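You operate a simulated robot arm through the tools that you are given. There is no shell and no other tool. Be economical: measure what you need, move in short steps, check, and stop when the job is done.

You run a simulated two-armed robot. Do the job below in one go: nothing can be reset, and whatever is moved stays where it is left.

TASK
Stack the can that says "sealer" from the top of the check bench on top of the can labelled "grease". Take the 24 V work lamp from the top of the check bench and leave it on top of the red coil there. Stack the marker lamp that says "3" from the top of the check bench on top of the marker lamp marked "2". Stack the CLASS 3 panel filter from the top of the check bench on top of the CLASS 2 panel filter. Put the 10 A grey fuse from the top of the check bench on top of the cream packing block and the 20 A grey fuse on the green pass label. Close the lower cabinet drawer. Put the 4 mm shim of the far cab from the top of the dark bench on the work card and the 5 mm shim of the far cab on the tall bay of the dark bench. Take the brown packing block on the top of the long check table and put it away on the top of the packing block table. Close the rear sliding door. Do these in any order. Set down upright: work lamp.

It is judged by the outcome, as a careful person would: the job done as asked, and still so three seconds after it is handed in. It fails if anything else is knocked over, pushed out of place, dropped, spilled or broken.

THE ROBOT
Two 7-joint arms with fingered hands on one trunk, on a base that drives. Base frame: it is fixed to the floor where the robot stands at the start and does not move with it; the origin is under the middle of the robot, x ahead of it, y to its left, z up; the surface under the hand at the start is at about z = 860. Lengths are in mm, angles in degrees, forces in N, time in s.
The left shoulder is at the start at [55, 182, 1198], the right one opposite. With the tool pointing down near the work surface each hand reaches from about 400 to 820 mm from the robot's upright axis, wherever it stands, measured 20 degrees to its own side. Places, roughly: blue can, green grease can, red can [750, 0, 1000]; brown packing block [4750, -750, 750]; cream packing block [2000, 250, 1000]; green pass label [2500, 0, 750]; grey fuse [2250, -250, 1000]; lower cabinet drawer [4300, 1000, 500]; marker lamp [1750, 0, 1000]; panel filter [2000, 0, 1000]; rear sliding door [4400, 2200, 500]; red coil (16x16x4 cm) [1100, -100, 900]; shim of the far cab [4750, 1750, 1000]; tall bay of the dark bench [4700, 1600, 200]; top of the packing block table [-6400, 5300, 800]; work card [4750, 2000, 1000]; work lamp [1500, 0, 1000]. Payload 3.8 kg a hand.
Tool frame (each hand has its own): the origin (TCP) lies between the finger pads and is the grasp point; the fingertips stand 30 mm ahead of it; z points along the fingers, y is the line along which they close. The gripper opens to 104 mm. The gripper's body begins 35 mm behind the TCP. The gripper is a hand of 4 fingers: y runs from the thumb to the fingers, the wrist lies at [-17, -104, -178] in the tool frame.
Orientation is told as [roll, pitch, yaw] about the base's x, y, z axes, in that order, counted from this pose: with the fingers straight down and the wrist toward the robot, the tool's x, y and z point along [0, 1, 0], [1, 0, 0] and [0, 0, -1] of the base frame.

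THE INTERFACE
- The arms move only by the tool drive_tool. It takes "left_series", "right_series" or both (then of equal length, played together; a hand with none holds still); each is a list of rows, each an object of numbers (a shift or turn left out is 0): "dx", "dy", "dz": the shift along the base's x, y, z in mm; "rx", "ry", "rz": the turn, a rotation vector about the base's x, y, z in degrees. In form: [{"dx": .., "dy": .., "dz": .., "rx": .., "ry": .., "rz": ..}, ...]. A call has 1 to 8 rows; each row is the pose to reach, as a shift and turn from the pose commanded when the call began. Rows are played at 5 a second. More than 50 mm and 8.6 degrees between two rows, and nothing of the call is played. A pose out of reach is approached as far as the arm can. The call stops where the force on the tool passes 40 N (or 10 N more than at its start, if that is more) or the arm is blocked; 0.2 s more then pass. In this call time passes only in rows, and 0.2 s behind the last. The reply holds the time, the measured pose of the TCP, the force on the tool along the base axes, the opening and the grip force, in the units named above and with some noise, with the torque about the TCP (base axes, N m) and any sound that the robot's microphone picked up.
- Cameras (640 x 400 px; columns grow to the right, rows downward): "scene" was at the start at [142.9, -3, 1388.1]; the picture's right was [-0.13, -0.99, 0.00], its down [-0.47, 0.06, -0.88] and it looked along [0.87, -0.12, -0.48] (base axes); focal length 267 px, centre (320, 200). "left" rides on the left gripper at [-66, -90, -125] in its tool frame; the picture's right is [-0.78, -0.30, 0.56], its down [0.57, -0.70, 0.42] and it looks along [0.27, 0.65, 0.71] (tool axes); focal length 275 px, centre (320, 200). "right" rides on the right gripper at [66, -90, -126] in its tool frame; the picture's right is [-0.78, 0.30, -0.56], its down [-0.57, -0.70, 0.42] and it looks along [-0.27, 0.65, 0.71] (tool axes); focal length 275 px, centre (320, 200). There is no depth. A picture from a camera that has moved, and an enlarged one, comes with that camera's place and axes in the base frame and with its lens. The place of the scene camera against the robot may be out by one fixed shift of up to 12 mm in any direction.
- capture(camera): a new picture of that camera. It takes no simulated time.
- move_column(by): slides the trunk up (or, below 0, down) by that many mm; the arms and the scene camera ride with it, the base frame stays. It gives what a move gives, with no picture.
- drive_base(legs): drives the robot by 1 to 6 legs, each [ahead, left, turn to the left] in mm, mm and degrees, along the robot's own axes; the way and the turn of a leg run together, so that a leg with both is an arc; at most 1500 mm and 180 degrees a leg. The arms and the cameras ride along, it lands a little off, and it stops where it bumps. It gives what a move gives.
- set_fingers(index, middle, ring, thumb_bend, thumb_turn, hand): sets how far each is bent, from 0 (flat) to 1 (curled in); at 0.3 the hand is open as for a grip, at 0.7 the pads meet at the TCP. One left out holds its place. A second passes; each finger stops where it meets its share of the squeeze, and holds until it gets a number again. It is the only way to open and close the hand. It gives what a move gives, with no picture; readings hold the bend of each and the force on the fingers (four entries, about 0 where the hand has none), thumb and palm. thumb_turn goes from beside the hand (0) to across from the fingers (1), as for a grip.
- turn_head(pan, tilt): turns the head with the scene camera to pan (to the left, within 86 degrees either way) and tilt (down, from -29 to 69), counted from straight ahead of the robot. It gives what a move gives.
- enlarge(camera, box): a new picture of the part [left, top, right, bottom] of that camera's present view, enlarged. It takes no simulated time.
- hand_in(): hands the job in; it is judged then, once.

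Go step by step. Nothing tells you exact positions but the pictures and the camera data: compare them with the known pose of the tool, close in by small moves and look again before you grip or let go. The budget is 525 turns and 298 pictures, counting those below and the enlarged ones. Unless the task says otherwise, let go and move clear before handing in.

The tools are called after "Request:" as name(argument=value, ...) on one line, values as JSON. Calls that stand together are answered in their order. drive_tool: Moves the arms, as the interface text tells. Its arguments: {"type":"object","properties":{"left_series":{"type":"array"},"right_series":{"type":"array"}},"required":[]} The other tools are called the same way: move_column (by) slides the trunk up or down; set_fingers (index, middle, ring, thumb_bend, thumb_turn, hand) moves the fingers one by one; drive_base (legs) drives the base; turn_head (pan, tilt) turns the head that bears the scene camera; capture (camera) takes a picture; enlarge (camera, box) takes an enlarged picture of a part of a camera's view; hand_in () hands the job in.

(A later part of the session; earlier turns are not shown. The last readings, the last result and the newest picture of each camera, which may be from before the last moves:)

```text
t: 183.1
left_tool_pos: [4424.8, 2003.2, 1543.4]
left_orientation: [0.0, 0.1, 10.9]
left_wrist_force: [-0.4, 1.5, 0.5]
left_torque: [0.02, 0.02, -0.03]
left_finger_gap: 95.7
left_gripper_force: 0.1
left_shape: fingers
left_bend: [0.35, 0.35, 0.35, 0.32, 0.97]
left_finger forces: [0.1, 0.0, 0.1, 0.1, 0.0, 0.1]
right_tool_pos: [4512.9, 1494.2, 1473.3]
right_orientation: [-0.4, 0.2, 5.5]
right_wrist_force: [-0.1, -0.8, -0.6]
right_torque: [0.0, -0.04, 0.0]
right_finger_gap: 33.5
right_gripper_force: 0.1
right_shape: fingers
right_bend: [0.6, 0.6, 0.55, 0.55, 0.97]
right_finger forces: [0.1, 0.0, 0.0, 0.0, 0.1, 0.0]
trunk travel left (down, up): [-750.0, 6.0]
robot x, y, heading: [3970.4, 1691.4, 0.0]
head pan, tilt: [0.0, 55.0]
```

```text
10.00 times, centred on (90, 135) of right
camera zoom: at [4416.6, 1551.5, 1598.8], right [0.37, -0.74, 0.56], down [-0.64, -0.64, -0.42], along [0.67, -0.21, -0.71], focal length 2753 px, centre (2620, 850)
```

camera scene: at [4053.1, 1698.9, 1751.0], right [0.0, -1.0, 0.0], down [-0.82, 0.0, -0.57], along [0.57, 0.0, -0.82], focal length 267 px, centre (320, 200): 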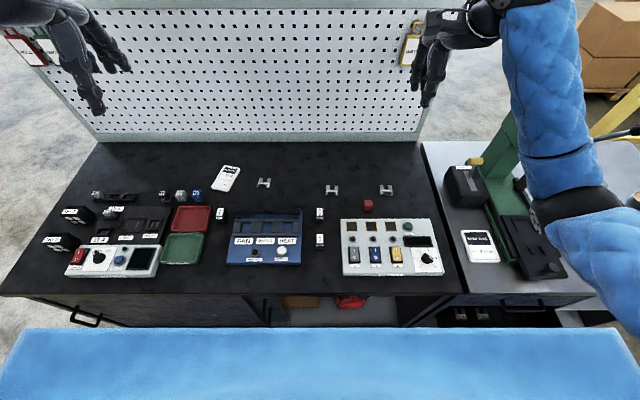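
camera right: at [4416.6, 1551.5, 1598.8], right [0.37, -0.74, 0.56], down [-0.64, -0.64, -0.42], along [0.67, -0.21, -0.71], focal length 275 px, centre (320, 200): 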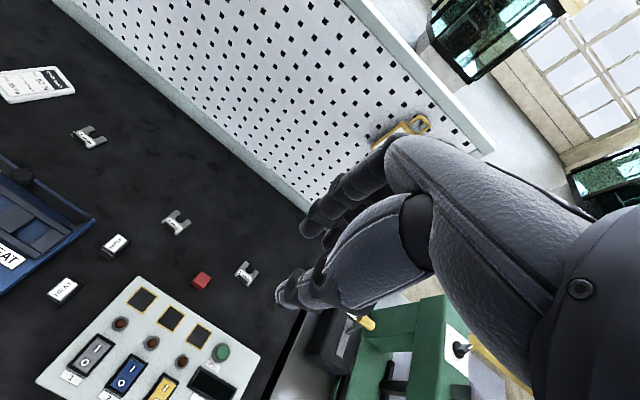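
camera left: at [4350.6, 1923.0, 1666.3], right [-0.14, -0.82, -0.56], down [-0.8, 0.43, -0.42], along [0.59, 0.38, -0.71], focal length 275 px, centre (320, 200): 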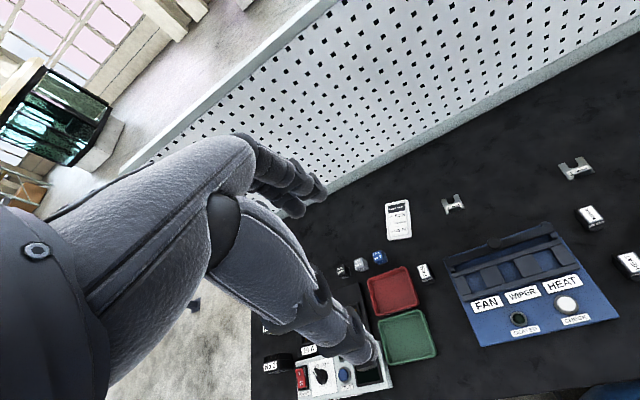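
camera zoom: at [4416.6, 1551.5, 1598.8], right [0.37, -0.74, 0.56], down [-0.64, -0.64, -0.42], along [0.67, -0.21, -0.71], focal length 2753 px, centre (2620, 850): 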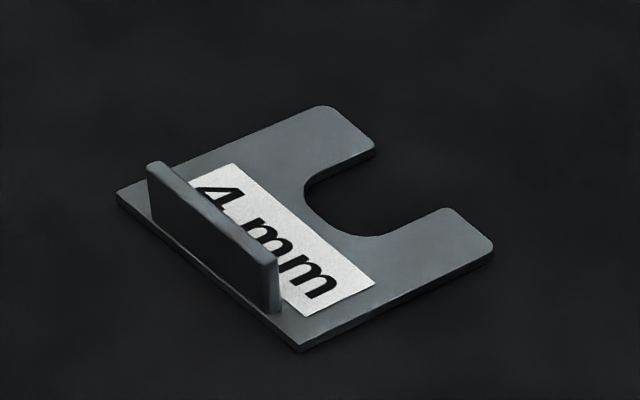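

Confirmed: left = 4 mm at about (4729, 1918), middle = 3 mm, right = 5 mm at about (4703, 1420). I lower the trunk again and bring the left hand over the 4 mm shim.

Request:
move_column(by=-400)

Request:
set_fingers(hand="left", index=0.5, middle=0.5, ring=0.5, thumb_bend=0.48)

Request:
drive_tool(left_series=[{"dx": 45, "dy": -10, "rz": -3}, {"dx": 90, "dy": -22, "rz": -5}, {"dx": 135, "dy": -34, "rz": -8}, {"dx": 180, "dy": -46, "rz": -11}, {"dx": 225, "dy": -58, "rz": -11}, {"dx": 265, "dy": -70, "rz": -11}, {"dx": 300, "dy": -84, "rz": -11, "dz": -20}])

Request:
capture(camera="left")

Request:
turn_head(pan=20, tilt=35)

Request:
capture(camera="scene")

```text
t: 186.9
left_tool_pos: [4425.8, 2003.8, 1142.9]
left_orientation: [0.0, -0.1, 10.9]
left_wrist_force: [-0.2, -0.2, -0.6]
left_torque: [0.0, -0.02, -0.03]
left_finger_gap: 95.6
left_gripper_force: 0.1
left_shape: fingers
left_bend: [0.35, 0.35, 0.35, 0.32, 0.97]
left_finger forces: [0.0, 0.0, 0.1, 0.0, 0.1, 0.1]
right_tool_pos: [4514.8, 1494.2, 1072.4]
right_orientation: [-0.5, 0.0, 5.5]
right_wrist_force: [1.1, 0.6, -0.1]
right_torque: [0.0, -0.01, 0.0]
right_finger_gap: 33.9
right_gripper_force: 0.2
right_shape: fingers
right_bend: [0.6, 0.6, 0.55, 0.55, 0.97]
right_finger forces: [0.1, 0.1, 0.0, 0.0, 0.0, 0.1]
trunk travel left (down, up): [-350.0, 406.0]
robot x, y, heading: [3971.6, 1689.4, -0.4]
head pan, tilt: [0.0, 55.0]
```

```text
t: 187.9
left_tool_pos: [4426.4, 2005.1, 1142.2]
left_orientation: [0.1, 0.1, 10.9]
left_wrist_force: [-0.4, 0.1, 0.6]
left_torque: [-0.02, -0.01, -0.02]
left_finger_gap: 57.1
left_gripper_force: 0.1
left_shape: fingers
left_bend: [0.5, 0.5, 0.5, 0.48, 0.97]
left_finger forces: [0.0, 0.0, 0.0, 0.0, 0.1, 0.0]
right_tool_pos: [4514.0, 1494.3, 1073.1]
right_orientation: [-0.3, 0.2, 5.5]
right_wrist_force: [-0.2, 0.7, -0.6]
right_torque: [0.01, -0.04, 0.02]
right_finger_gap: 33.6
right_gripper_force: 0.1
right_shape: fingers
right_bend: [0.6, 0.6, 0.55, 0.55, 0.97]
right_finger forces: [0.0, 0.0, 0.0, 0.0, 0.0, 0.1]
trunk travel left (down, up): [-350.0, 406.0]
robot x, y, heading: [3968.7, 1687.7, -0.5]
head pan, tilt: [0.0, 55.0]
```

```text
t: 189.5
left_tool_pos: [4726.7, 1918.1, 1124.0]
left_orientation: [0.1, 0.0, -0.2]
left_wrist_force: [0.6, -0.4, -0.4]
left_torque: [0.02, 0.03, 0.0]
left_finger_gap: 56.5
left_gripper_force: 0.0
left_shape: fingers
left_bend: [0.5, 0.5, 0.5, 0.48, 0.97]
left_finger forces: [0.0, 0.1, 0.0, 0.1, 0.1, 0.0]
right_tool_pos: [4513.9, 1493.6, 1073.8]
right_orientation: [-0.3, 0.1, 5.5]
right_wrist_force: [0.0, -0.7, -0.5]
right_torque: [0.02, 0.03, -0.01]
right_finger_gap: 33.7
right_gripper_force: 0.0
right_shape: fingers
right_bend: [0.6, 0.6, 0.55, 0.55, 0.97]
right_finger forces: [0.0, 0.0, 0.1, 0.1, 0.0, 0.1]
trunk travel left (down, up): [-350.0, 406.0]
robot x, y, heading: [3972.4, 1691.1, -0.2]
head pan, tilt: [0.0, 55.0]
```

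```text
120 pictures are left
camera left: at [4637.0, 1852.7, 1249.1], right [-0.3, -0.77, -0.56], down [-0.7, 0.58, -0.42], along [0.65, 0.26, -0.71], focal length 275 px, centre (320, 200)
```

left: 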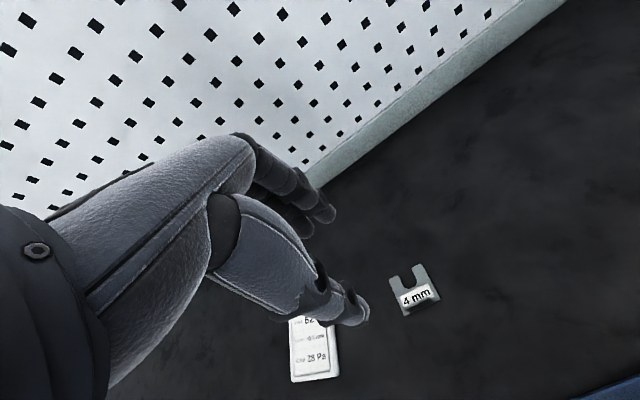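

```text
t: 190.3
left_tool_pos: [4725.2, 1918.3, 1124.9]
left_orientation: [0.0, 0.2, -0.1]
left_wrist_force: [0.1, 0.4, 0.2]
left_torque: [0.0, 0.0, 0.02]
left_finger_gap: 56.9
left_gripper_force: 0.1
left_shape: fingers
left_bend: [0.5, 0.5, 0.5, 0.48, 0.97]
left_finger forces: [0.1, 0.0, 0.0, 0.1, 0.0, 0.0]
right_tool_pos: [4513.6, 1494.3, 1074.7]
right_orientation: [-0.5, 0.2, 5.5]
right_wrist_force: [1.3, 0.6, 0.6]
right_torque: [0.0, -0.02, -0.02]
right_finger_gap: 33.8
right_gripper_force: 0.1
right_shape: fingers
right_bend: [0.6, 0.6, 0.55, 0.55, 0.97]
right_finger forces: [0.1, 0.1, 0.1, 0.1, 0.0, 0.1]
trunk travel left (down, up): [-350.0, 406.0]
robot x, y, heading: [3971.0, 1696.4, -0.3]
head pan, tilt: [20.0, 35.0]
```

```text
119 pictures are left
camera scene: at [4108.9, 1728.5, 1377.8], right [0.34, -0.94, 0.0], down [-0.54, -0.19, -0.82], along [0.77, 0.28, -0.57], focal length 267 px, centre (320, 200)
```

scene: 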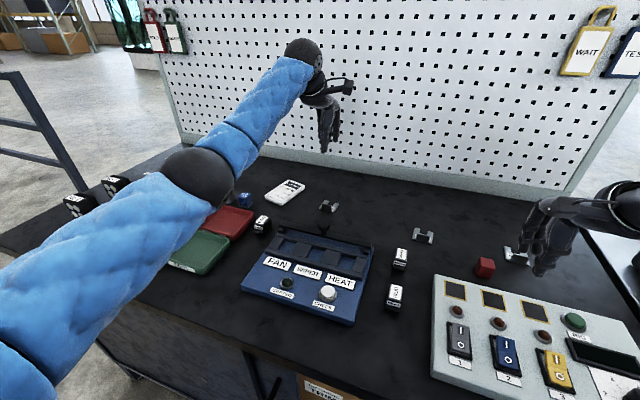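

The 4 mm tab is at about (4725, 1919), square to the hand. I descend toward it.

Request:
drive_tool(left_series=[{"dz": -45}, {"dz": -90}, {"dz": -135}, {"dz": -165}])

Request:
enlarge(camera="left", box=[240, 160, 440, 340])

Request:
enlarge(camera="scene", box=[260, 120, 400, 240])

```text
t: 191.3
left_tool_pos: [4725.8, 1920.6, 957.7]
left_orientation: [-0.1, 0.1, -0.1]
left_wrist_force: [-0.6, 0.7, -0.2]
left_torque: [0.0, 0.0, -0.01]
left_finger_gap: 56.3
left_gripper_force: 0.0
left_shape: fingers
left_bend: [0.5, 0.5, 0.5, 0.48, 0.97]
left_finger forces: [0.0, 0.0, 0.0, 0.1, 0.0, 0.0]
right_tool_pos: [4513.9, 1495.0, 1072.4]
right_orientation: [-0.4, 0.2, 5.5]
right_wrist_force: [-0.2, 0.4, 0.5]
right_torque: [-0.01, 0.0, -0.04]
right_finger_gap: 33.6
right_gripper_force: 0.1
right_shape: fingers
right_bend: [0.6, 0.6, 0.55, 0.55, 0.97]
right_finger forces: [0.0, 0.0, 0.0, 0.1, 0.0, 0.0]
trunk travel left (down, up): [-350.0, 406.0]
robot x, y, heading: [3968.2, 1689.1, -0.3]
head pan, tilt: [20.0, 35.0]
```

```text
2.22 times, centred on (340, 250) of left
camera zoom: at [4636.3, 1855.6, 1081.6], right [-0.3, -0.78, -0.56], down [-0.7, 0.57, -0.42], along [0.65, 0.26, -0.71], focal length 612 px, centre (276, 89)
```

zoom: 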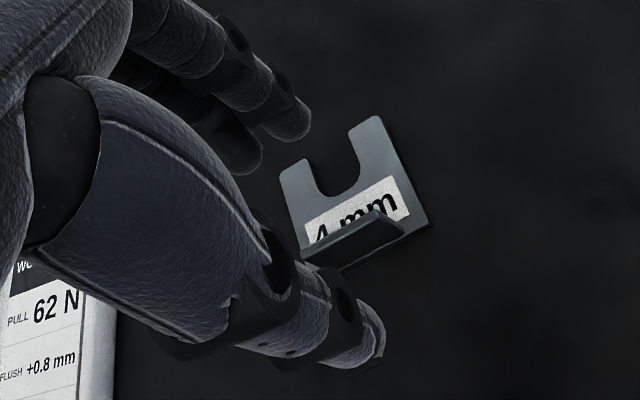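

```text
3.33 times, centred on (330, 180) of scene
camera zoom: at [4108.9, 1728.8, 1377.9], right [0.34, -0.94, 0.0], down [-0.54, -0.19, -0.82], along [0.77, 0.28, -0.57], focal length 891 px, centre (287, 267)
```

zoom: 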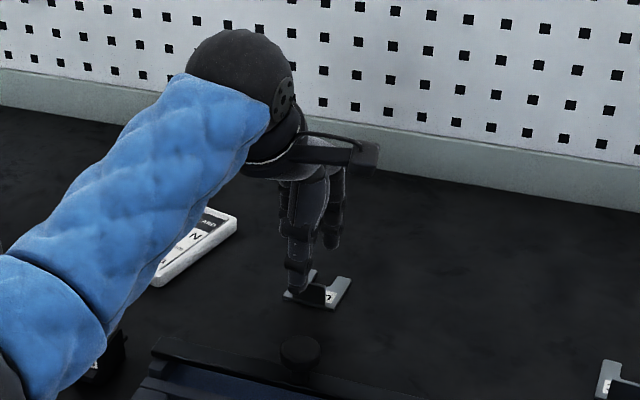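

Request:
drive_tool(left_series=[{"dy": -2, "dz": -20}, {"dy": -2, "dz": -32}, {"dy": -2, "dz": -38}])

Request:
set_fingers(hand="left", index=0.8, middle=0.8, ring=0.7, thumb_bend=0.72)

Request:
enlarge(camera="left", box=[240, 160, 440, 340])

```text
t: 192.1
left_tool_pos: [4725.4, 1918.0, 918.6]
left_orientation: [0.0, 0.1, -0.1]
left_wrist_force: [-0.5, 0.0, 0.8]
left_torque: [0.01, -0.01, -0.02]
left_finger_gap: 56.8
left_gripper_force: 0.1
left_shape: fingers
left_bend: [0.5, 0.5, 0.5, 0.48, 0.97]
left_finger forces: [0.1, 0.4, 0.0, 0.0, 0.0, 0.1]
right_tool_pos: [4512.7, 1494.3, 1073.9]
right_orientation: [-0.3, 0.2, 5.4]
right_wrist_force: [-0.2, -0.4, -0.1]
right_torque: [-0.01, -0.03, -0.01]
right_finger_gap: 34.2
right_gripper_force: 0.0
right_shape: fingers
right_bend: [0.6, 0.6, 0.55, 0.55, 0.97]
right_finger forces: [0.0, 0.1, 0.0, 0.1, 0.0, 0.0]
trunk travel left (down, up): [-350.0, 406.0]
robot x, y, heading: [3973.2, 1690.4, -0.1]
head pan, tilt: [20.0, 35.0]
```

```text
t: 193.1
left_tool_pos: [4726.6, 1918.0, 919.2]
left_orientation: [0.0, 0.1, 0.0]
left_wrist_force: [-0.4, 0.3, -0.2]
left_torque: [0.04, 0.0, 0.03]
left_finger_gap: 1.2
left_gripper_force: 5.7
left_shape: fingers
left_bend: [0.76, 0.8, 0.7, 0.68, 0.97]
left_finger forces: [6.0, 0.0, 0.1, 0.0, 6.4, 0.1]
right_tool_pos: [4513.1, 1493.8, 1073.8]
right_orientation: [-0.3, 0.3, 5.6]
right_wrist_force: [-0.1, 0.2, 0.1]
right_torque: [0.0, 0.02, -0.05]
right_finger_gap: 33.7
right_gripper_force: 0.1
right_shape: fingers
right_bend: [0.6, 0.6, 0.55, 0.55, 0.97]
right_finger forces: [0.0, 0.1, 0.0, 0.0, 0.0, 0.0]
trunk travel left (down, up): [-350.0, 406.0]
robot x, y, heading: [3974.4, 1687.8, -0.4]
head pan, tilt: [20.0, 35.0]
```

```text
2.22 times, centred on (340, 250) of left
camera zoom: at [4636.2, 1853.0, 1043.3], right [-0.3, -0.78, -0.56], down [-0.7, 0.57, -0.42], along [0.65, 0.26, -0.71], focal length 612 px, centre (276, 89)
```

zoom: 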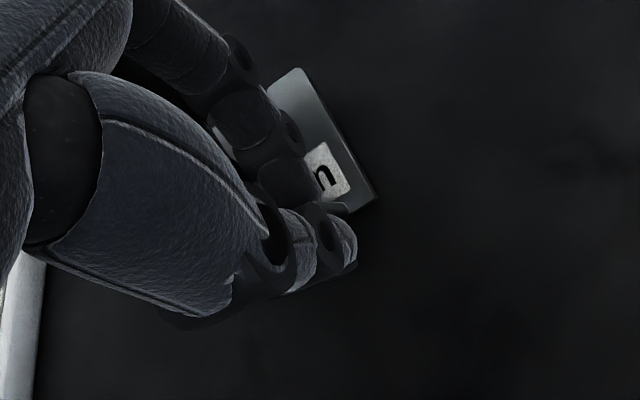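

Request:
set_fingers(hand="left", index=0.9, middle=0.85, thumb_bend=0.78)

Request:
drive_tool(left_series=[{"dz": 10}, {"dz": 25}, {"dz": 45}])

Request:
enlarge(camera="left", box=[240, 160, 440, 340])

Request:
enlarge(camera="scene", box=[260, 120, 400, 240])

```text
t: 194.1
left_tool_pos: [4724.9, 1918.2, 919.3]
left_orientation: [0.0, 0.1, 0.0]
left_wrist_force: [-0.4, 0.1, -0.9]
left_torque: [0.02, 0.06, 0.02]
left_finger_gap: 1.2
left_gripper_force: 11.0
left_shape: fingers
left_bend: [0.78, 0.85, 0.7, 0.71, 0.97]
left_finger forces: [10.5, 0.0, 0.0, 0.0, 10.7, 0.0]
right_tool_pos: [4513.0, 1493.3, 1073.7]
right_orientation: [-0.4, 0.2, 5.5]
right_wrist_force: [-0.2, -0.3, -0.6]
right_torque: [0.0, 0.01, 0.0]
right_finger_gap: 33.9
right_gripper_force: 0.1
right_shape: fingers
right_bend: [0.6, 0.6, 0.55, 0.55, 0.97]
right_finger forces: [0.0, 0.1, 0.0, 0.0, 0.0, 0.1]
trunk travel left (down, up): [-350.0, 406.0]
robot x, y, heading: [3977.1, 1689.6, -0.0]
head pan, tilt: [20.0, 35.0]
```

```text
t: 194.9
left_tool_pos: [4725.5, 1918.5, 964.5]
left_orientation: [0.1, 0.2, -0.1]
left_wrist_force: [-0.7, 0.0, -0.9]
left_torque: [0.01, 0.01, 0.02]
left_finger_gap: 0.7
left_gripper_force: 10.9
left_shape: fingers
left_bend: [0.78, 0.85, 0.7, 0.71, 0.97]
left_finger forces: [10.5, 0.0, 0.1, 0.0, 10.7, 0.0]
right_tool_pos: [4513.7, 1494.4, 1073.5]
right_orientation: [-0.3, 0.2, 5.5]
right_wrist_force: [0.1, 0.9, 0.5]
right_torque: [0.01, 0.01, -0.03]
right_finger_gap: 33.9
right_gripper_force: 0.0
right_shape: fingers
right_bend: [0.6, 0.6, 0.55, 0.55, 0.97]
right_finger forces: [0.0, 0.0, 0.0, 0.0, 0.0, 0.1]
trunk travel left (down, up): [-350.0, 406.0]
robot x, y, heading: [3973.5, 1690.2, -0.2]
head pan, tilt: [20.0, 35.0]
```

```text
2.22 times, centred on (340, 250) of left
camera zoom: at [4636.0, 1853.1, 1088.5], right [-0.3, -0.78, -0.56], down [-0.7, 0.57, -0.42], along [0.65, 0.26, -0.71], focal length 612 px, centre (276, 89)
```

zoom: 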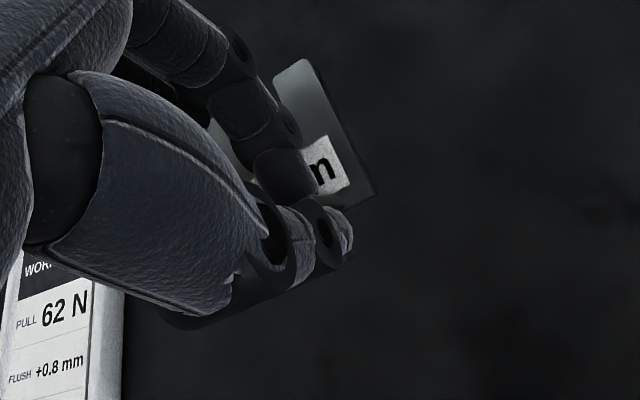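

```text
3.33 times, centred on (330, 180) of scene
camera zoom: at [4108.7, 1728.8, 1377.9], right [0.34, -0.94, 0.0], down [-0.54, -0.19, -0.82], along [0.77, 0.28, -0.57], focal length 891 px, centre (287, 267)
```

zoom: 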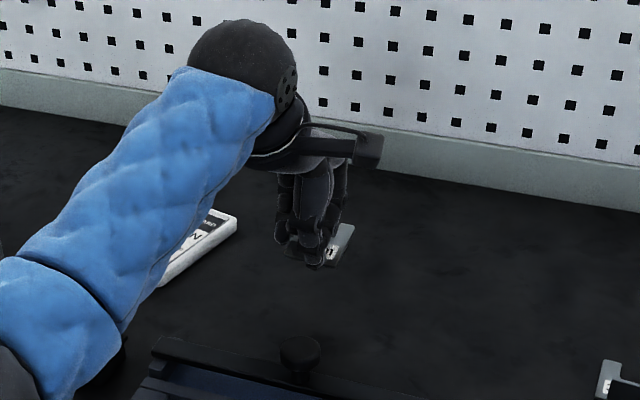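

The 4 mm shim is held. The work card's centre is near (4770, 2079); I raise a bit and drive left so it comes within reach.

Request:
drive_tool(left_series=[{"dz": 40}, {"dz": 60}])

Request:
drive_base(legs=[[0, 190, 0]])

Request:
turn_head(pan=8, tilt=35)

Request:
capture(camera="left")

Request:
enlarge(camera="scene", box=[200, 100, 420, 240])

```text
t: 195.5
left_tool_pos: [4725.7, 1918.3, 1026.0]
left_orientation: [0.0, 0.1, -0.1]
left_wrist_force: [-0.4, 0.8, -0.7]
left_torque: [0.01, 0.02, 0.03]
left_finger_gap: 1.3
left_gripper_force: 10.5
left_shape: fingers
left_bend: [0.78, 0.85, 0.7, 0.71, 0.97]
left_finger forces: [10.5, 0.0, 0.0, 0.0, 10.7, 0.0]
right_tool_pos: [4513.2, 1494.7, 1072.6]
right_orientation: [-0.5, 0.2, 5.5]
right_wrist_force: [-0.3, 0.3, 0.1]
right_torque: [0.03, -0.01, 0.0]
right_finger_gap: 33.9
right_gripper_force: 0.1
right_shape: fingers
right_bend: [0.6, 0.6, 0.55, 0.55, 0.97]
right_finger forces: [0.0, 0.1, 0.1, 0.1, 0.0, 0.0]
trunk travel left (down, up): [-350.0, 406.0]
robot x, y, heading: [3971.5, 1692.2, -0.3]
head pan, tilt: [20.0, 35.0]
```

```text
t: 197.1
left_tool_pos: [4725.2, 2113.2, 1024.8]
left_orientation: [-0.1, 0.0, 0.0]
left_wrist_force: [-0.8, 0.5, -0.8]
left_torque: [-0.01, 0.02, 0.0]
left_finger_gap: 1.2
left_gripper_force: 10.0
left_shape: fingers
left_bend: [0.78, 0.85, 0.7, 0.71, 0.97]
left_finger forces: [10.4, 0.0, 0.1, 0.0, 10.8, 0.0]
right_tool_pos: [4514.9, 1688.3, 1073.5]
right_orientation: [-0.5, 0.2, 5.5]
right_wrist_force: [-0.2, 1.0, 0.3]
right_torque: [-0.01, 0.0, 0.01]
right_finger_gap: 34.0
right_gripper_force: 0.0
right_shape: fingers
right_bend: [0.6, 0.6, 0.55, 0.55, 0.97]
right_finger forces: [0.1, 0.1, 0.0, 0.0, 0.1, 0.0]
trunk travel left (down, up): [-350.0, 406.0]
robot x, y, heading: [3976.2, 1880.3, 0.0]
head pan, tilt: [20.0, 35.0]
```

```text
t: 197.8
left_tool_pos: [4726.3, 2111.3, 1024.7]
left_orientation: [0.0, 0.1, -0.1]
left_wrist_force: [-0.1, -0.1, -0.8]
left_torque: [-0.02, 0.03, -0.01]
left_finger_gap: 1.1
left_gripper_force: 10.4
left_shape: fingers
left_bend: [0.78, 0.85, 0.7, 0.71, 0.97]
left_finger forces: [10.6, 0.0, 0.1, 0.0, 10.9, 0.0]
right_tool_pos: [4513.2, 1686.2, 1073.4]
right_orientation: [-0.3, 0.2, 5.6]
right_wrist_force: [0.1, 0.3, -0.4]
right_torque: [0.04, 0.04, -0.03]
right_finger_gap: 33.8
right_gripper_force: 0.1
right_shape: fingers
right_bend: [0.6, 0.6, 0.55, 0.55, 0.97]
right_finger forces: [0.1, 0.0, 0.1, 0.0, 0.1, 0.0]
trunk travel left (down, up): [-350.0, 406.0]
robot x, y, heading: [3975.3, 1884.7, -0.3]
head pan, tilt: [8.0, 35.0]
```

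```text
113 pictures are left
camera left: at [4637.0, 2046.0, 1149.2], right [-0.3, -0.78, -0.56], down [-0.7, 0.57, -0.42], along [0.65, 0.26, -0.71], focal length 275 px, centre (320, 200)
```

left: 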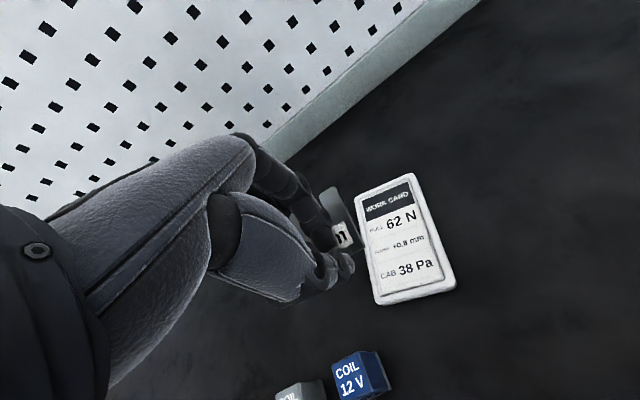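

```text
2.86 times, centred on (310, 170) of scene
camera zoom: at [4113.8, 1903.2, 1377.8], right [0.14, -0.99, 0.0], down [-0.57, -0.08, -0.82], along [0.81, 0.11, -0.57], focal length 764 px, centre (349, 286)
```

zoom: 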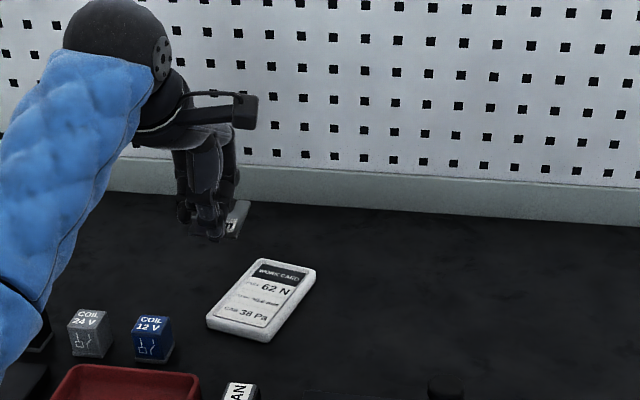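

Card centre ≈ (4768, 2077), top ≈ z 896. I move the shim above the card.

Request:
drive_tool(left_series=[{"dx": 8, "dy": -17}, {"dx": 16, "dy": -34, "dz": -20}, {"dx": 16, "dy": -34, "dz": -55}, {"dx": 16, "dy": -34, "dz": -75}])

Request:
capture(camera="left")

Request:
enlarge(camera="scene", box=[220, 130, 360, 240])

```text
t: 198.8
left_tool_pos: [4742.1, 2077.4, 950.7]
left_orientation: [0.0, 0.1, -0.1]
left_wrist_force: [0.2, 0.8, -1.6]
left_torque: [0.01, 0.01, -0.01]
left_finger_gap: 0.9
left_gripper_force: 10.4
left_shape: fingers
left_bend: [0.78, 0.85, 0.7, 0.71, 0.97]
left_finger forces: [10.4, 0.0, 0.0, 0.0, 10.8, 0.0]
right_tool_pos: [4515.1, 1687.1, 1072.9]
right_orientation: [-0.4, 0.2, 5.5]
right_wrist_force: [0.0, -0.2, 0.4]
right_torque: [-0.01, -0.01, -0.07]
right_finger_gap: 33.5
right_gripper_force: 0.1
right_shape: fingers
right_bend: [0.6, 0.6, 0.55, 0.55, 0.97]
right_finger forces: [0.2, 0.0, 0.0, 0.0, 0.0, 0.0]
trunk travel left (down, up): [-350.0, 406.0]
robot x, y, heading: [3973.7, 1880.4, -0.0]
head pan, tilt: [8.0, 35.0]
```

```text
111 pictures are left
camera left: at [4652.6, 2011.0, 1074.2], right [-0.3, -0.78, -0.56], down [-0.7, 0.57, -0.42], along [0.65, 0.26, -0.71], focal length 275 px, centre (320, 200)
```

left: 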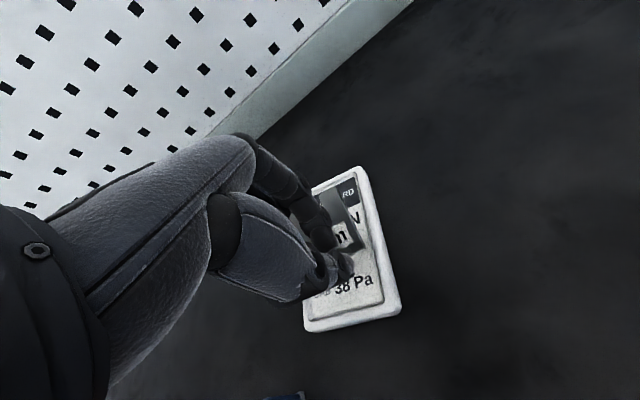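

```text
3.64 times, centred on (290, 185) of scene
camera zoom: at [4113.8, 1903.0, 1377.8], right [0.14, -0.99, 0.0], down [-0.57, -0.08, -0.82], along [0.81, 0.11, -0.57], focal length 972 px, centre (429, 254)
```

zoom: 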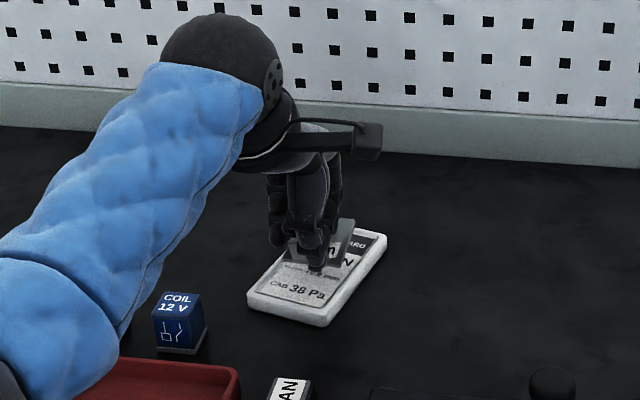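

Over the card. Lower to contact.

Request:
drive_tool(left_series=[{"dz": -10}, {"dz": -15}, {"dz": -18}, {"dz": -21}, {"dz": -24}])

Request:
enlarge(camera="left", box=[240, 160, 440, 340])

```text
t: 200.0
left_tool_pos: [4743.5, 2075.1, 929.8]
left_orientation: [0.0, -0.3, -0.1]
left_wrist_force: [-0.5, 0.7, 12.4]
left_torque: [-0.11, 0.02, 0.02]
left_finger_gap: 1.2
left_gripper_force: 14.6
left_shape: fingers
left_bend: [0.79, 0.85, 0.7, 0.71, 0.97]
left_finger forces: [16.1, 0.0, 0.1, 0.0, 12.3, 0.0]
right_tool_pos: [4512.6, 1687.0, 1074.2]
right_orientation: [-0.5, 0.1, 5.5]
right_wrist_force: [0.2, 0.3, -0.3]
right_torque: [0.0, -0.03, -0.02]
right_finger_gap: 33.9
right_gripper_force: 0.0
right_shape: fingers
right_bend: [0.6, 0.6, 0.55, 0.55, 0.97]
right_finger forces: [0.1, 0.0, 0.1, 0.0, 0.1, 0.1]
trunk travel left (down, up): [-350.0, 406.0]
robot x, y, heading: [3972.0, 1884.5, -0.1]
head pan, tilt: [8.0, 35.0]
```

```text
2.22 times, centred on (340, 250) of left
camera zoom: at [4652.8, 2010.7, 1053.6], right [-0.29, -0.78, -0.56], down [-0.7, 0.57, -0.43], along [0.65, 0.26, -0.71], focal length 612 px, centre (276, 89)
```

zoom: 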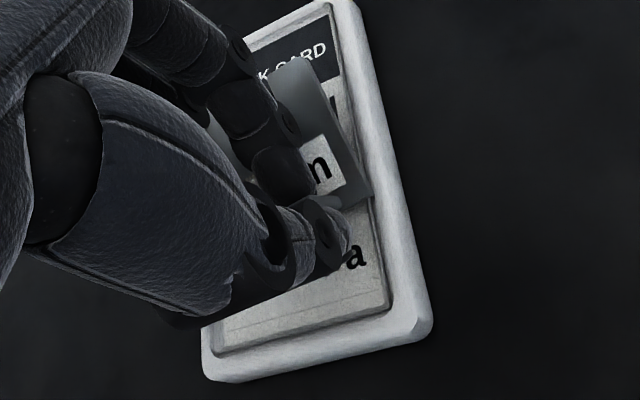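

Contact. I ease up and open slightly, then rise.

Request:
drive_tool(left_series=[{"dz": 2}])

Request:
set_fingers(hand="left", index=0.7, middle=0.7, ring=0.6, thumb_bend=0.64)

Request:
drive_tool(left_series=[{"dz": 3}, {"dz": 8}])

Request:
set_fingers(hand="left", index=0.58, middle=0.58, ring=0.55, thumb_bend=0.54)

Request:
drive_tool(left_series=[{"dz": 15}, {"dz": 45}, {"dz": 90}, {"dz": 130}])

Request:
capture(camera="left")

Request:
enlarge(camera="scene", box=[220, 130, 360, 240])

```text
t: 200.4
left_tool_pos: [4742.9, 2076.0, 929.5]
left_orientation: [0.0, -0.1, -0.1]
left_wrist_force: [2.1, 0.1, 9.8]
left_torque: [-0.08, -0.02, 0.01]
left_finger_gap: 1.4
left_gripper_force: 13.8
left_shape: fingers
left_bend: [0.79, 0.85, 0.7, 0.71, 0.97]
left_finger forces: [16.4, 0.1, 0.0, 0.0, 11.6, 0.0]
right_tool_pos: [4512.8, 1686.7, 1073.9]
right_orientation: [-0.4, 0.1, 5.5]
right_wrist_force: [0.4, 0.0, -1.6]
right_torque: [-0.02, 0.03, 0.03]
right_finger_gap: 33.8
right_gripper_force: 0.1
right_shape: fingers
right_bend: [0.6, 0.6, 0.55, 0.55, 0.97]
right_finger forces: [0.1, 0.0, 0.0, 0.0, 0.0, 0.0]
trunk travel left (down, up): [-350.0, 406.0]
robot x, y, heading: [3974.3, 1885.4, 0.1]
head pan, tilt: [8.0, 35.0]
```

```text
t: 201.4
left_tool_pos: [4741.4, 2075.3, 932.6]
left_orientation: [0.0, -0.1, -0.1]
left_wrist_force: [-0.5, -0.4, 18.2]
left_torque: [0.02, 0.02, 0.02]
left_finger_gap: 6.3
left_gripper_force: 9.9
left_shape: fingers
left_bend: [0.71, 0.8, 0.6, 0.64, 0.97]
left_finger forces: [8.7, 10.5, 0.0, 0.1, 0.1, 0.0]
right_tool_pos: [4512.4, 1685.9, 1074.8]
right_orientation: [-0.5, 0.1, 5.6]
right_wrist_force: [0.2, 0.2, -0.3]
right_torque: [-0.03, -0.01, -0.02]
right_finger_gap: 33.8
right_gripper_force: 0.0
right_shape: fingers
right_bend: [0.6, 0.6, 0.55, 0.55, 0.97]
right_finger forces: [0.0, 0.0, 0.0, 0.0, 0.0, 0.0]
trunk travel left (down, up): [-350.0, 406.0]
robot x, y, heading: [3974.2, 1880.6, -0.0]
head pan, tilt: [8.0, 35.0]
```

```text
t: 202.0
left_tool_pos: [4741.9, 2076.5, 936.3]
left_orientation: [0.0, 0.2, 0.0]
left_wrist_force: [-0.3, -1.6, 8.4]
left_torque: [0.07, 0.01, 0.0]
left_finger_gap: 10.4
left_gripper_force: 4.1
left_shape: fingers
left_bend: [0.7, 0.78, 0.6, 0.64, 0.97]
left_finger forces: [0.0, 8.3, 0.0, 0.0, 0.0, 0.1]
right_tool_pos: [4512.7, 1686.1, 1073.1]
right_orientation: [-0.3, 0.1, 5.5]
right_wrist_force: [0.6, 0.3, -0.6]
right_torque: [0.02, -0.02, 0.01]
right_finger_gap: 33.9
right_gripper_force: 0.1
right_shape: fingers
right_bend: [0.6, 0.6, 0.55, 0.55, 0.97]
right_finger forces: [0.0, 0.0, 0.0, 0.0, 0.1, 0.1]
trunk travel left (down, up): [-350.0, 406.0]
robot x, y, heading: [3974.7, 1884.8, -0.0]
head pan, tilt: [8.0, 35.0]
```

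```text
t: 203.0
left_tool_pos: [4742.4, 2076.9, 937.0]
left_orientation: [0.2, 0.0, 0.0]
left_wrist_force: [-1.6, 1.5, 7.8]
left_torque: [0.1, -0.02, 0.02]
left_finger_gap: 39.0
left_gripper_force: 4.0
left_shape: fingers
left_bend: [0.57, 0.81, 0.55, 0.54, 0.97]
left_finger forces: [0.0, 7.8, 0.0, 0.0, 0.0, 0.0]
right_tool_pos: [4513.4, 1686.0, 1074.1]
right_orientation: [-0.4, 0.0, 5.4]
right_wrist_force: [0.2, -0.4, -0.2]
right_torque: [-0.02, 0.03, 0.0]
right_finger_gap: 33.7
right_gripper_force: 0.1
right_shape: fingers
right_bend: [0.6, 0.6, 0.55, 0.55, 0.97]
right_finger forces: [0.0, 0.0, 0.1, 0.0, 0.1, 0.0]
trunk travel left (down, up): [-350.0, 406.0]
robot x, y, heading: [3974.1, 1881.6, -0.3]
head pan, tilt: [8.0, 35.0]
```

```text
t: 204.0
left_tool_pos: [4741.0, 2076.1, 1065.9]
left_orientation: [0.0, 0.2, 0.0]
left_wrist_force: [0.9, 0.3, -0.1]
left_torque: [0.0, -0.03, -0.01]
left_finger_gap: 39.2
left_gripper_force: 0.0
left_shape: fingers
left_bend: [0.57, 0.57, 0.55, 0.54, 0.97]
left_finger forces: [0.1, 0.0, 0.1, 0.1, 0.0, 0.1]
right_tool_pos: [4513.5, 1687.4, 1072.9]
right_orientation: [-0.4, 0.0, 5.5]
right_wrist_force: [0.7, 0.8, -0.3]
right_torque: [0.02, 0.0, 0.0]
right_finger_gap: 33.5
right_gripper_force: 0.1
right_shape: fingers
right_bend: [0.6, 0.6, 0.55, 0.55, 0.97]
right_finger forces: [0.0, 0.1, 0.0, 0.0, 0.0, 0.1]
trunk travel left (down, up): [-350.0, 406.0]
robot x, y, heading: [3974.2, 1886.4, -0.1]
head pan, tilt: [8.0, 35.0]
```

```text
108 pictures are left
camera left: at [4652.2, 2010.5, 1190.9], right [-0.3, -0.78, -0.56], down [-0.7, 0.57, -0.42], along [0.65, 0.27, -0.71], focal length 275 px, centre (320, 200)
```

left: 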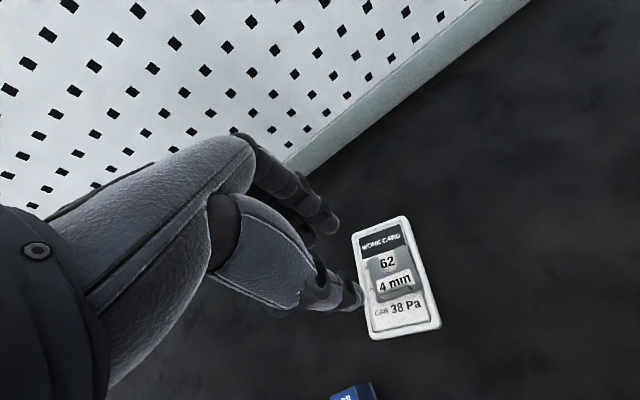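

```text
3.64 times, centred on (290, 185) of scene
camera zoom: at [4113.1, 1902.9, 1377.9], right [0.14, -0.99, 0.0], down [-0.57, -0.08, -0.82], along [0.81, 0.11, -0.57], focal length 972 px, centre (429, 254)
```

zoom: 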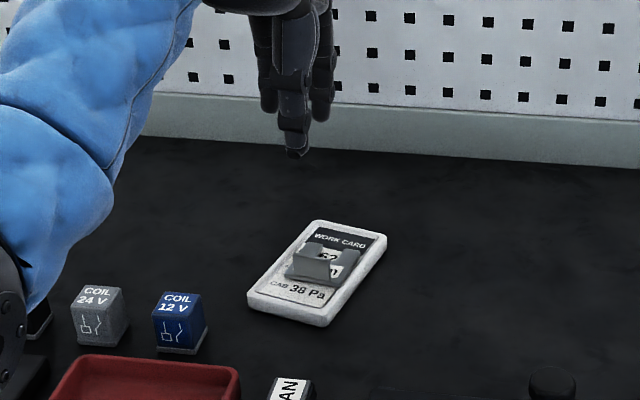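

The 4 mm shim lies on the work card. I retract the left hand and go for the 5 mm shim with the right.

Request:
drive_tool(left_series=[{"dx": -48, "dz": 20}, {"dx": -96, "dz": 40}, {"dx": -144, "dz": 60}, {"dx": -192, "dz": 80}, {"dx": -240, "dz": 80}, {"dx": -280, "dz": 80}])

Request:
drive_base(legs=[[0, -265, 0]])

Request:
set_fingers(hand="right", index=0.5, middle=0.5, ring=0.5, thumb_bend=0.48)

Request:
drive_tool(right_series=[{"dx": 45, "rz": -2}, {"dx": 90, "rz": -4}, {"dx": 135, "rz": -5.5}, {"dx": 185, "dz": -20, "rz": -5.5}])

Request:
capture(camera="right")

```text
refused: row 1 steps farther than a row can; nothing moved
```

```text
t: 205.9
left_tool_pos: [4741.3, 1813.9, 1066.2]
left_orientation: [0.0, 0.1, 0.3]
left_wrist_force: [0.4, 0.0, -0.7]
left_torque: [0.0, 0.03, 0.02]
left_finger_gap: 38.9
left_gripper_force: 0.0
left_shape: fingers
left_bend: [0.57, 0.57, 0.55, 0.54, 0.97]
left_finger forces: [0.1, 0.0, 0.0, 0.1, 0.1, 0.0]
right_tool_pos: [4515.3, 1423.4, 1073.4]
right_orientation: [-0.4, 0.1, 5.8]
right_wrist_force: [-0.5, 0.0, -0.4]
right_torque: [0.0, -0.01, 0.02]
right_finger_gap: 34.0
right_gripper_force: 0.0
right_shape: fingers
right_bend: [0.6, 0.6, 0.55, 0.55, 0.97]
right_finger forces: [0.0, 0.0, 0.1, 0.1, 0.0, 0.0]
trunk travel left (down, up): [-350.0, 406.0]
robot x, y, heading: [3971.8, 1617.8, -0.1]
head pan, tilt: [8.0, 35.0]
```

```text
t: 206.9
left_tool_pos: [4741.4, 1814.9, 1065.9]
left_orientation: [0.0, 0.1, 0.2]
left_wrist_force: [-0.2, -0.6, 0.2]
left_torque: [0.01, -0.01, 0.02]
left_finger_gap: 38.8
left_gripper_force: 0.0
left_shape: fingers
left_bend: [0.57, 0.57, 0.55, 0.54, 0.97]
left_finger forces: [0.0, 0.0, 0.0, 0.0, 0.1, 0.0]
right_tool_pos: [4514.8, 1424.3, 1072.7]
right_orientation: [-0.4, 0.1, 5.7]
right_wrist_force: [0.5, -0.7, 0.1]
right_torque: [0.0, 0.02, -0.01]
right_finger_gap: 55.5
right_gripper_force: 0.1
right_shape: fingers
right_bend: [0.5, 0.5, 0.5, 0.48, 0.97]
right_finger forces: [0.0, 0.0, 0.0, 0.0, 0.0, 0.0]
trunk travel left (down, up): [-350.0, 406.0]
robot x, y, heading: [3972.0, 1617.0, 0.1]
head pan, tilt: [8.0, 35.0]
```

```text
refused: row 4 steps farther than a row can; nothing moved
```

```text
106 pictures are left
camera right: at [4417.6, 1481.6, 1198.8], right [0.37, -0.74, 0.56], down [-0.64, -0.64, -0.42], along [0.67, -0.2, -0.71], focal length 275 px, centre (320, 200)
```

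right: 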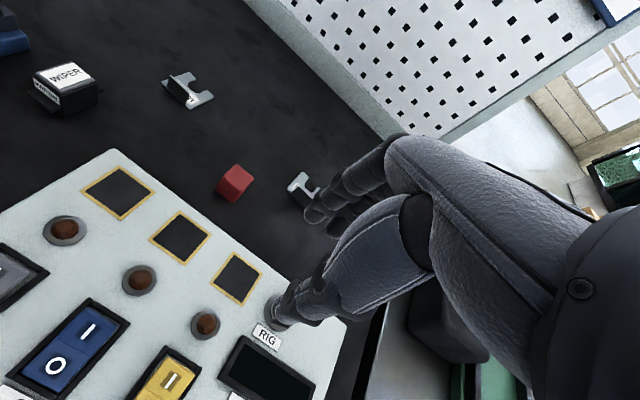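

Request:
drive_tool(left_series=[{"dx": -45, "dz": 15}, {"dx": -90, "dz": 30}, {"dx": -135, "dz": 45}, {"dx": -180, "dz": 60}, {"dx": -225, "dz": 75}, {"dx": -265, "dz": 80}], right_series=[{"dx": 40, "rz": -2}, {"dx": 80, "rz": -4}, {"dx": 120, "rz": -5.5}, {"dx": 160, "dz": -20, "rz": -5.5}, {"dx": 186, "dz": -40, "rz": -5.5}, {"dx": 186, "dz": -50, "rz": -5.5}])

Request:
capture(camera="right")

```text
t: 208.3
left_tool_pos: [4475.2, 1817.1, 1147.4]
left_orientation: [0.1, 0.0, 0.2]
left_wrist_force: [-0.4, -1.1, 1.0]
left_torque: [-0.01, -0.01, 0.0]
left_finger_gap: 38.9
left_gripper_force: 0.0
left_shape: fingers
left_bend: [0.57, 0.57, 0.55, 0.54, 0.97]
left_finger forces: [0.0, 0.0, 0.0, 0.1, 0.1, 0.0]
right_tool_pos: [4700.5, 1425.7, 1025.5]
right_orientation: [-0.3, 0.2, 0.2]
right_wrist_force: [0.5, 0.8, 1.1]
right_torque: [0.01, 0.03, 0.01]
right_finger_gap: 55.9
right_gripper_force: 0.0
right_shape: fingers
right_bend: [0.5, 0.5, 0.5, 0.48, 0.97]
right_finger forces: [0.1, 0.0, 0.0, 0.0, 0.0, 0.0]
trunk travel left (down, up): [-350.0, 406.0]
robot x, y, heading: [3973.6, 1620.0, 0.1]
head pan, tilt: [8.0, 35.0]
```

```text
105 pictures are left
camera right: at [4610.2, 1491.3, 1150.7], right [0.3, -0.77, 0.56], down [-0.7, -0.58, -0.42], along [0.65, -0.27, -0.71], focal length 275 px, centre (320, 200)
```

right: 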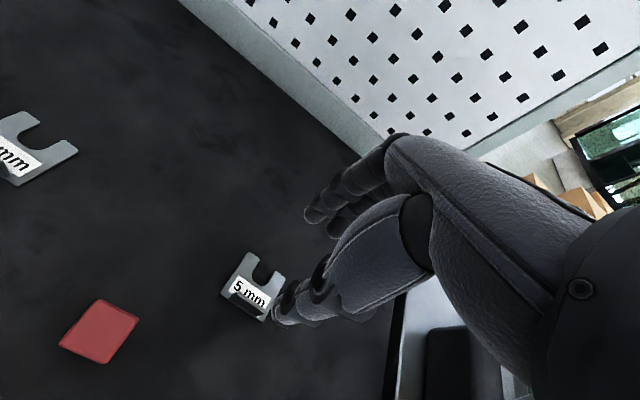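

Request:
enlarge(camera="right", box=[200, 230, 320, 340])

```text
3.64 times, centred on (260, 285) of right
camera zoom: at [4610.2, 1491.3, 1150.7], right [0.3, -0.77, 0.56], down [-0.7, -0.58, -0.42], along [0.65, -0.27, -0.71], focal length 1001 px, centre (538, -109)
```

zoom: 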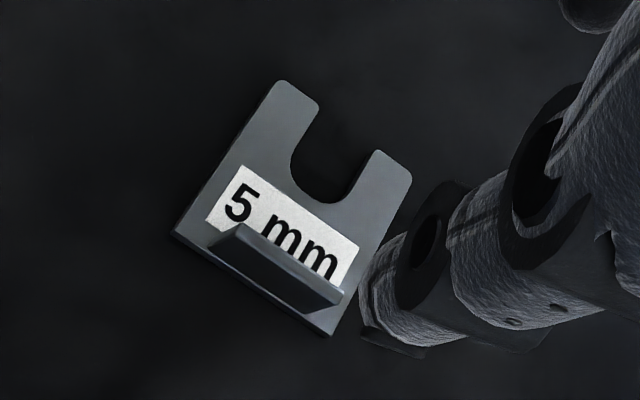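

5 mm tab at about (4688, 1419). I descend and pinch.

Request:
drive_tool(right_series=[{"dx": -6, "dy": -3, "dz": -30}, {"dx": -12, "dy": -7, "dz": -65}, {"dx": -12, "dy": -7, "dz": -95}, {"dx": -12, "dy": -7, "dz": -105}])

Request:
enlarge(camera="right", box=[200, 160, 400, 340])

```text
t: 209.3
left_tool_pos: [4477.0, 1815.5, 1147.4]
left_orientation: [0.0, 0.2, 0.3]
left_wrist_force: [0.1, -0.2, -0.6]
left_torque: [-0.05, -0.02, -0.02]
left_finger_gap: 39.2
left_gripper_force: 0.1
left_shape: fingers
left_bend: [0.57, 0.57, 0.55, 0.54, 0.97]
left_finger forces: [0.1, 0.0, 0.0, 0.0, 0.1, 0.0]
right_tool_pos: [4688.4, 1418.6, 920.4]
right_orientation: [-0.4, 0.0, 0.3]
right_wrist_force: [0.5, 0.4, 2.8]
right_torque: [-0.04, -0.08, -0.03]
right_finger_gap: 55.9
right_gripper_force: 1.5
right_shape: fingers
right_bend: [0.5, 0.5, 0.5, 0.48, 0.97]
right_finger forces: [0.0, 3.0, 0.1, 0.0, 0.0, 0.0]
trunk travel left (down, up): [-350.0, 406.0]
robot x, y, heading: [3970.7, 1615.5, -0.0]
head pan, tilt: [8.0, 35.0]
```

```text
2.22 times, centred on (300, 250) of right
camera zoom: at [4597.5, 1483.3, 1044.9], right [0.3, -0.77, 0.56], down [-0.7, -0.58, -0.42], along [0.65, -0.27, -0.71], focal length 612 px, centre (364, 89)
```

zoom: 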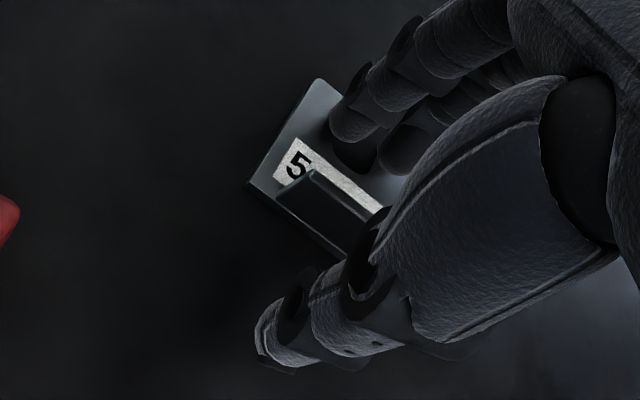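

Request:
set_fingers(hand="right", index=0.85, middle=0.85, ring=0.7, thumb_bend=0.78)

Request:
set_fingers(hand="right", index=0.95, middle=0.95, thumb_bend=0.85)

Request:
drive_tool(right_series=[{"dz": 10}, {"dz": 30}, {"dz": 60}])

Request:
enlarge(camera="right", box=[200, 160, 400, 340])

```text
t: 210.3
left_tool_pos: [4476.0, 1816.1, 1147.9]
left_orientation: [0.0, 0.1, 0.1]
left_wrist_force: [0.2, -0.9, -0.9]
left_torque: [0.0, -0.02, 0.03]
left_finger_gap: 39.0
left_gripper_force: 0.0
left_shape: fingers
left_bend: [0.57, 0.57, 0.55, 0.54, 0.97]
left_finger forces: [0.1, 0.0, 0.1, 0.1, 0.0, 0.1]
right_tool_pos: [4688.6, 1417.4, 917.8]
right_orientation: [-0.5, 0.1, 0.2]
right_wrist_force: [-0.3, 0.3, -1.0]
right_torque: [-0.01, 0.06, -0.01]
right_finger_gap: 0.0
right_gripper_force: 9.3
right_shape: fingers
right_bend: [0.73, 0.85, 0.7, 0.72, 0.97]
right_finger forces: [9.3, 0.1, 0.0, 0.1, 9.3, 0.0]
trunk travel left (down, up): [-350.0, 406.0]
robot x, y, heading: [3975.1, 1620.0, 0.2]
head pan, tilt: [8.0, 35.0]
```

```text
t: 211.3
left_tool_pos: [4476.0, 1816.3, 1147.8]
left_orientation: [0.0, 0.1, 0.2]
left_wrist_force: [0.2, 0.2, -0.2]
left_torque: [0.0, 0.01, 0.0]
left_finger_gap: 39.2
left_gripper_force: 0.1
left_shape: fingers
left_bend: [0.57, 0.57, 0.55, 0.54, 0.97]
left_finger forces: [0.1, 0.1, 0.1, 0.0, 0.1, 0.0]
right_tool_pos: [4689.1, 1418.1, 918.0]
right_orientation: [-0.4, 0.1, 0.2]
right_wrist_force: [-0.9, 0.5, 0.4]
right_torque: [-0.01, 0.0, -0.02]
right_finger_gap: 0.0
right_gripper_force: 12.2
right_shape: fingers
right_bend: [0.74, 0.95, 0.7, 0.75, 0.97]
right_finger forces: [12.1, 0.1, 0.1, 0.0, 12.2, 0.0]
trunk travel left (down, up): [-350.0, 406.0]
robot x, y, heading: [3977.2, 1617.4, 0.1]
head pan, tilt: [8.0, 35.0]
```

```text
t: 212.1
left_tool_pos: [4475.8, 1815.9, 1147.8]
left_orientation: [-0.1, 0.1, 0.2]
left_wrist_force: [0.2, 0.0, 0.2]
left_torque: [0.03, 0.0, 0.0]
left_finger_gap: 39.0
left_gripper_force: 0.1
left_shape: fingers
left_bend: [0.57, 0.57, 0.55, 0.54, 0.97]
left_finger forces: [0.0, 0.0, 0.0, 0.0, 0.0, 0.0]
right_tool_pos: [4688.4, 1417.6, 978.7]
right_orientation: [-0.4, 0.2, 0.2]
right_wrist_force: [-0.6, 0.3, -1.9]
right_torque: [0.01, 0.02, 0.0]
right_finger_gap: 0.1
right_gripper_force: 11.3
right_shape: fingers
right_bend: [0.74, 0.95, 0.7, 0.75, 0.97]
right_finger forces: [11.6, 0.0, 0.1, 0.1, 11.3, 0.1]
trunk travel left (down, up): [-350.0, 406.0]
robot x, y, heading: [3974.9, 1616.0, 0.0]
head pan, tilt: [8.0, 35.0]
```

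```text
2.22 times, centred on (300, 250) of right
camera zoom: at [4597.2, 1484.0, 1104.3], right [0.3, -0.77, 0.56], down [-0.7, -0.58, -0.42], along [0.65, -0.27, -0.71], focal length 612 px, centre (364, 89)
```

zoom: 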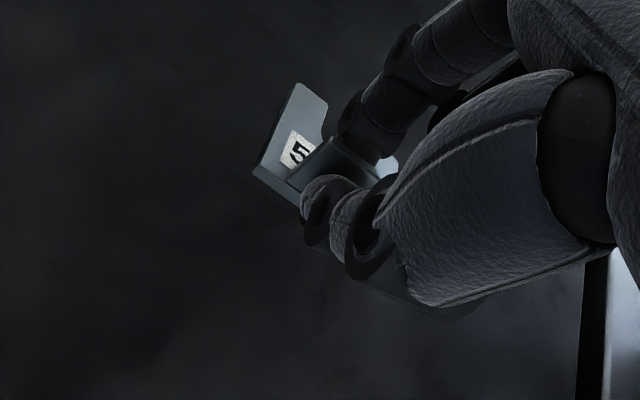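

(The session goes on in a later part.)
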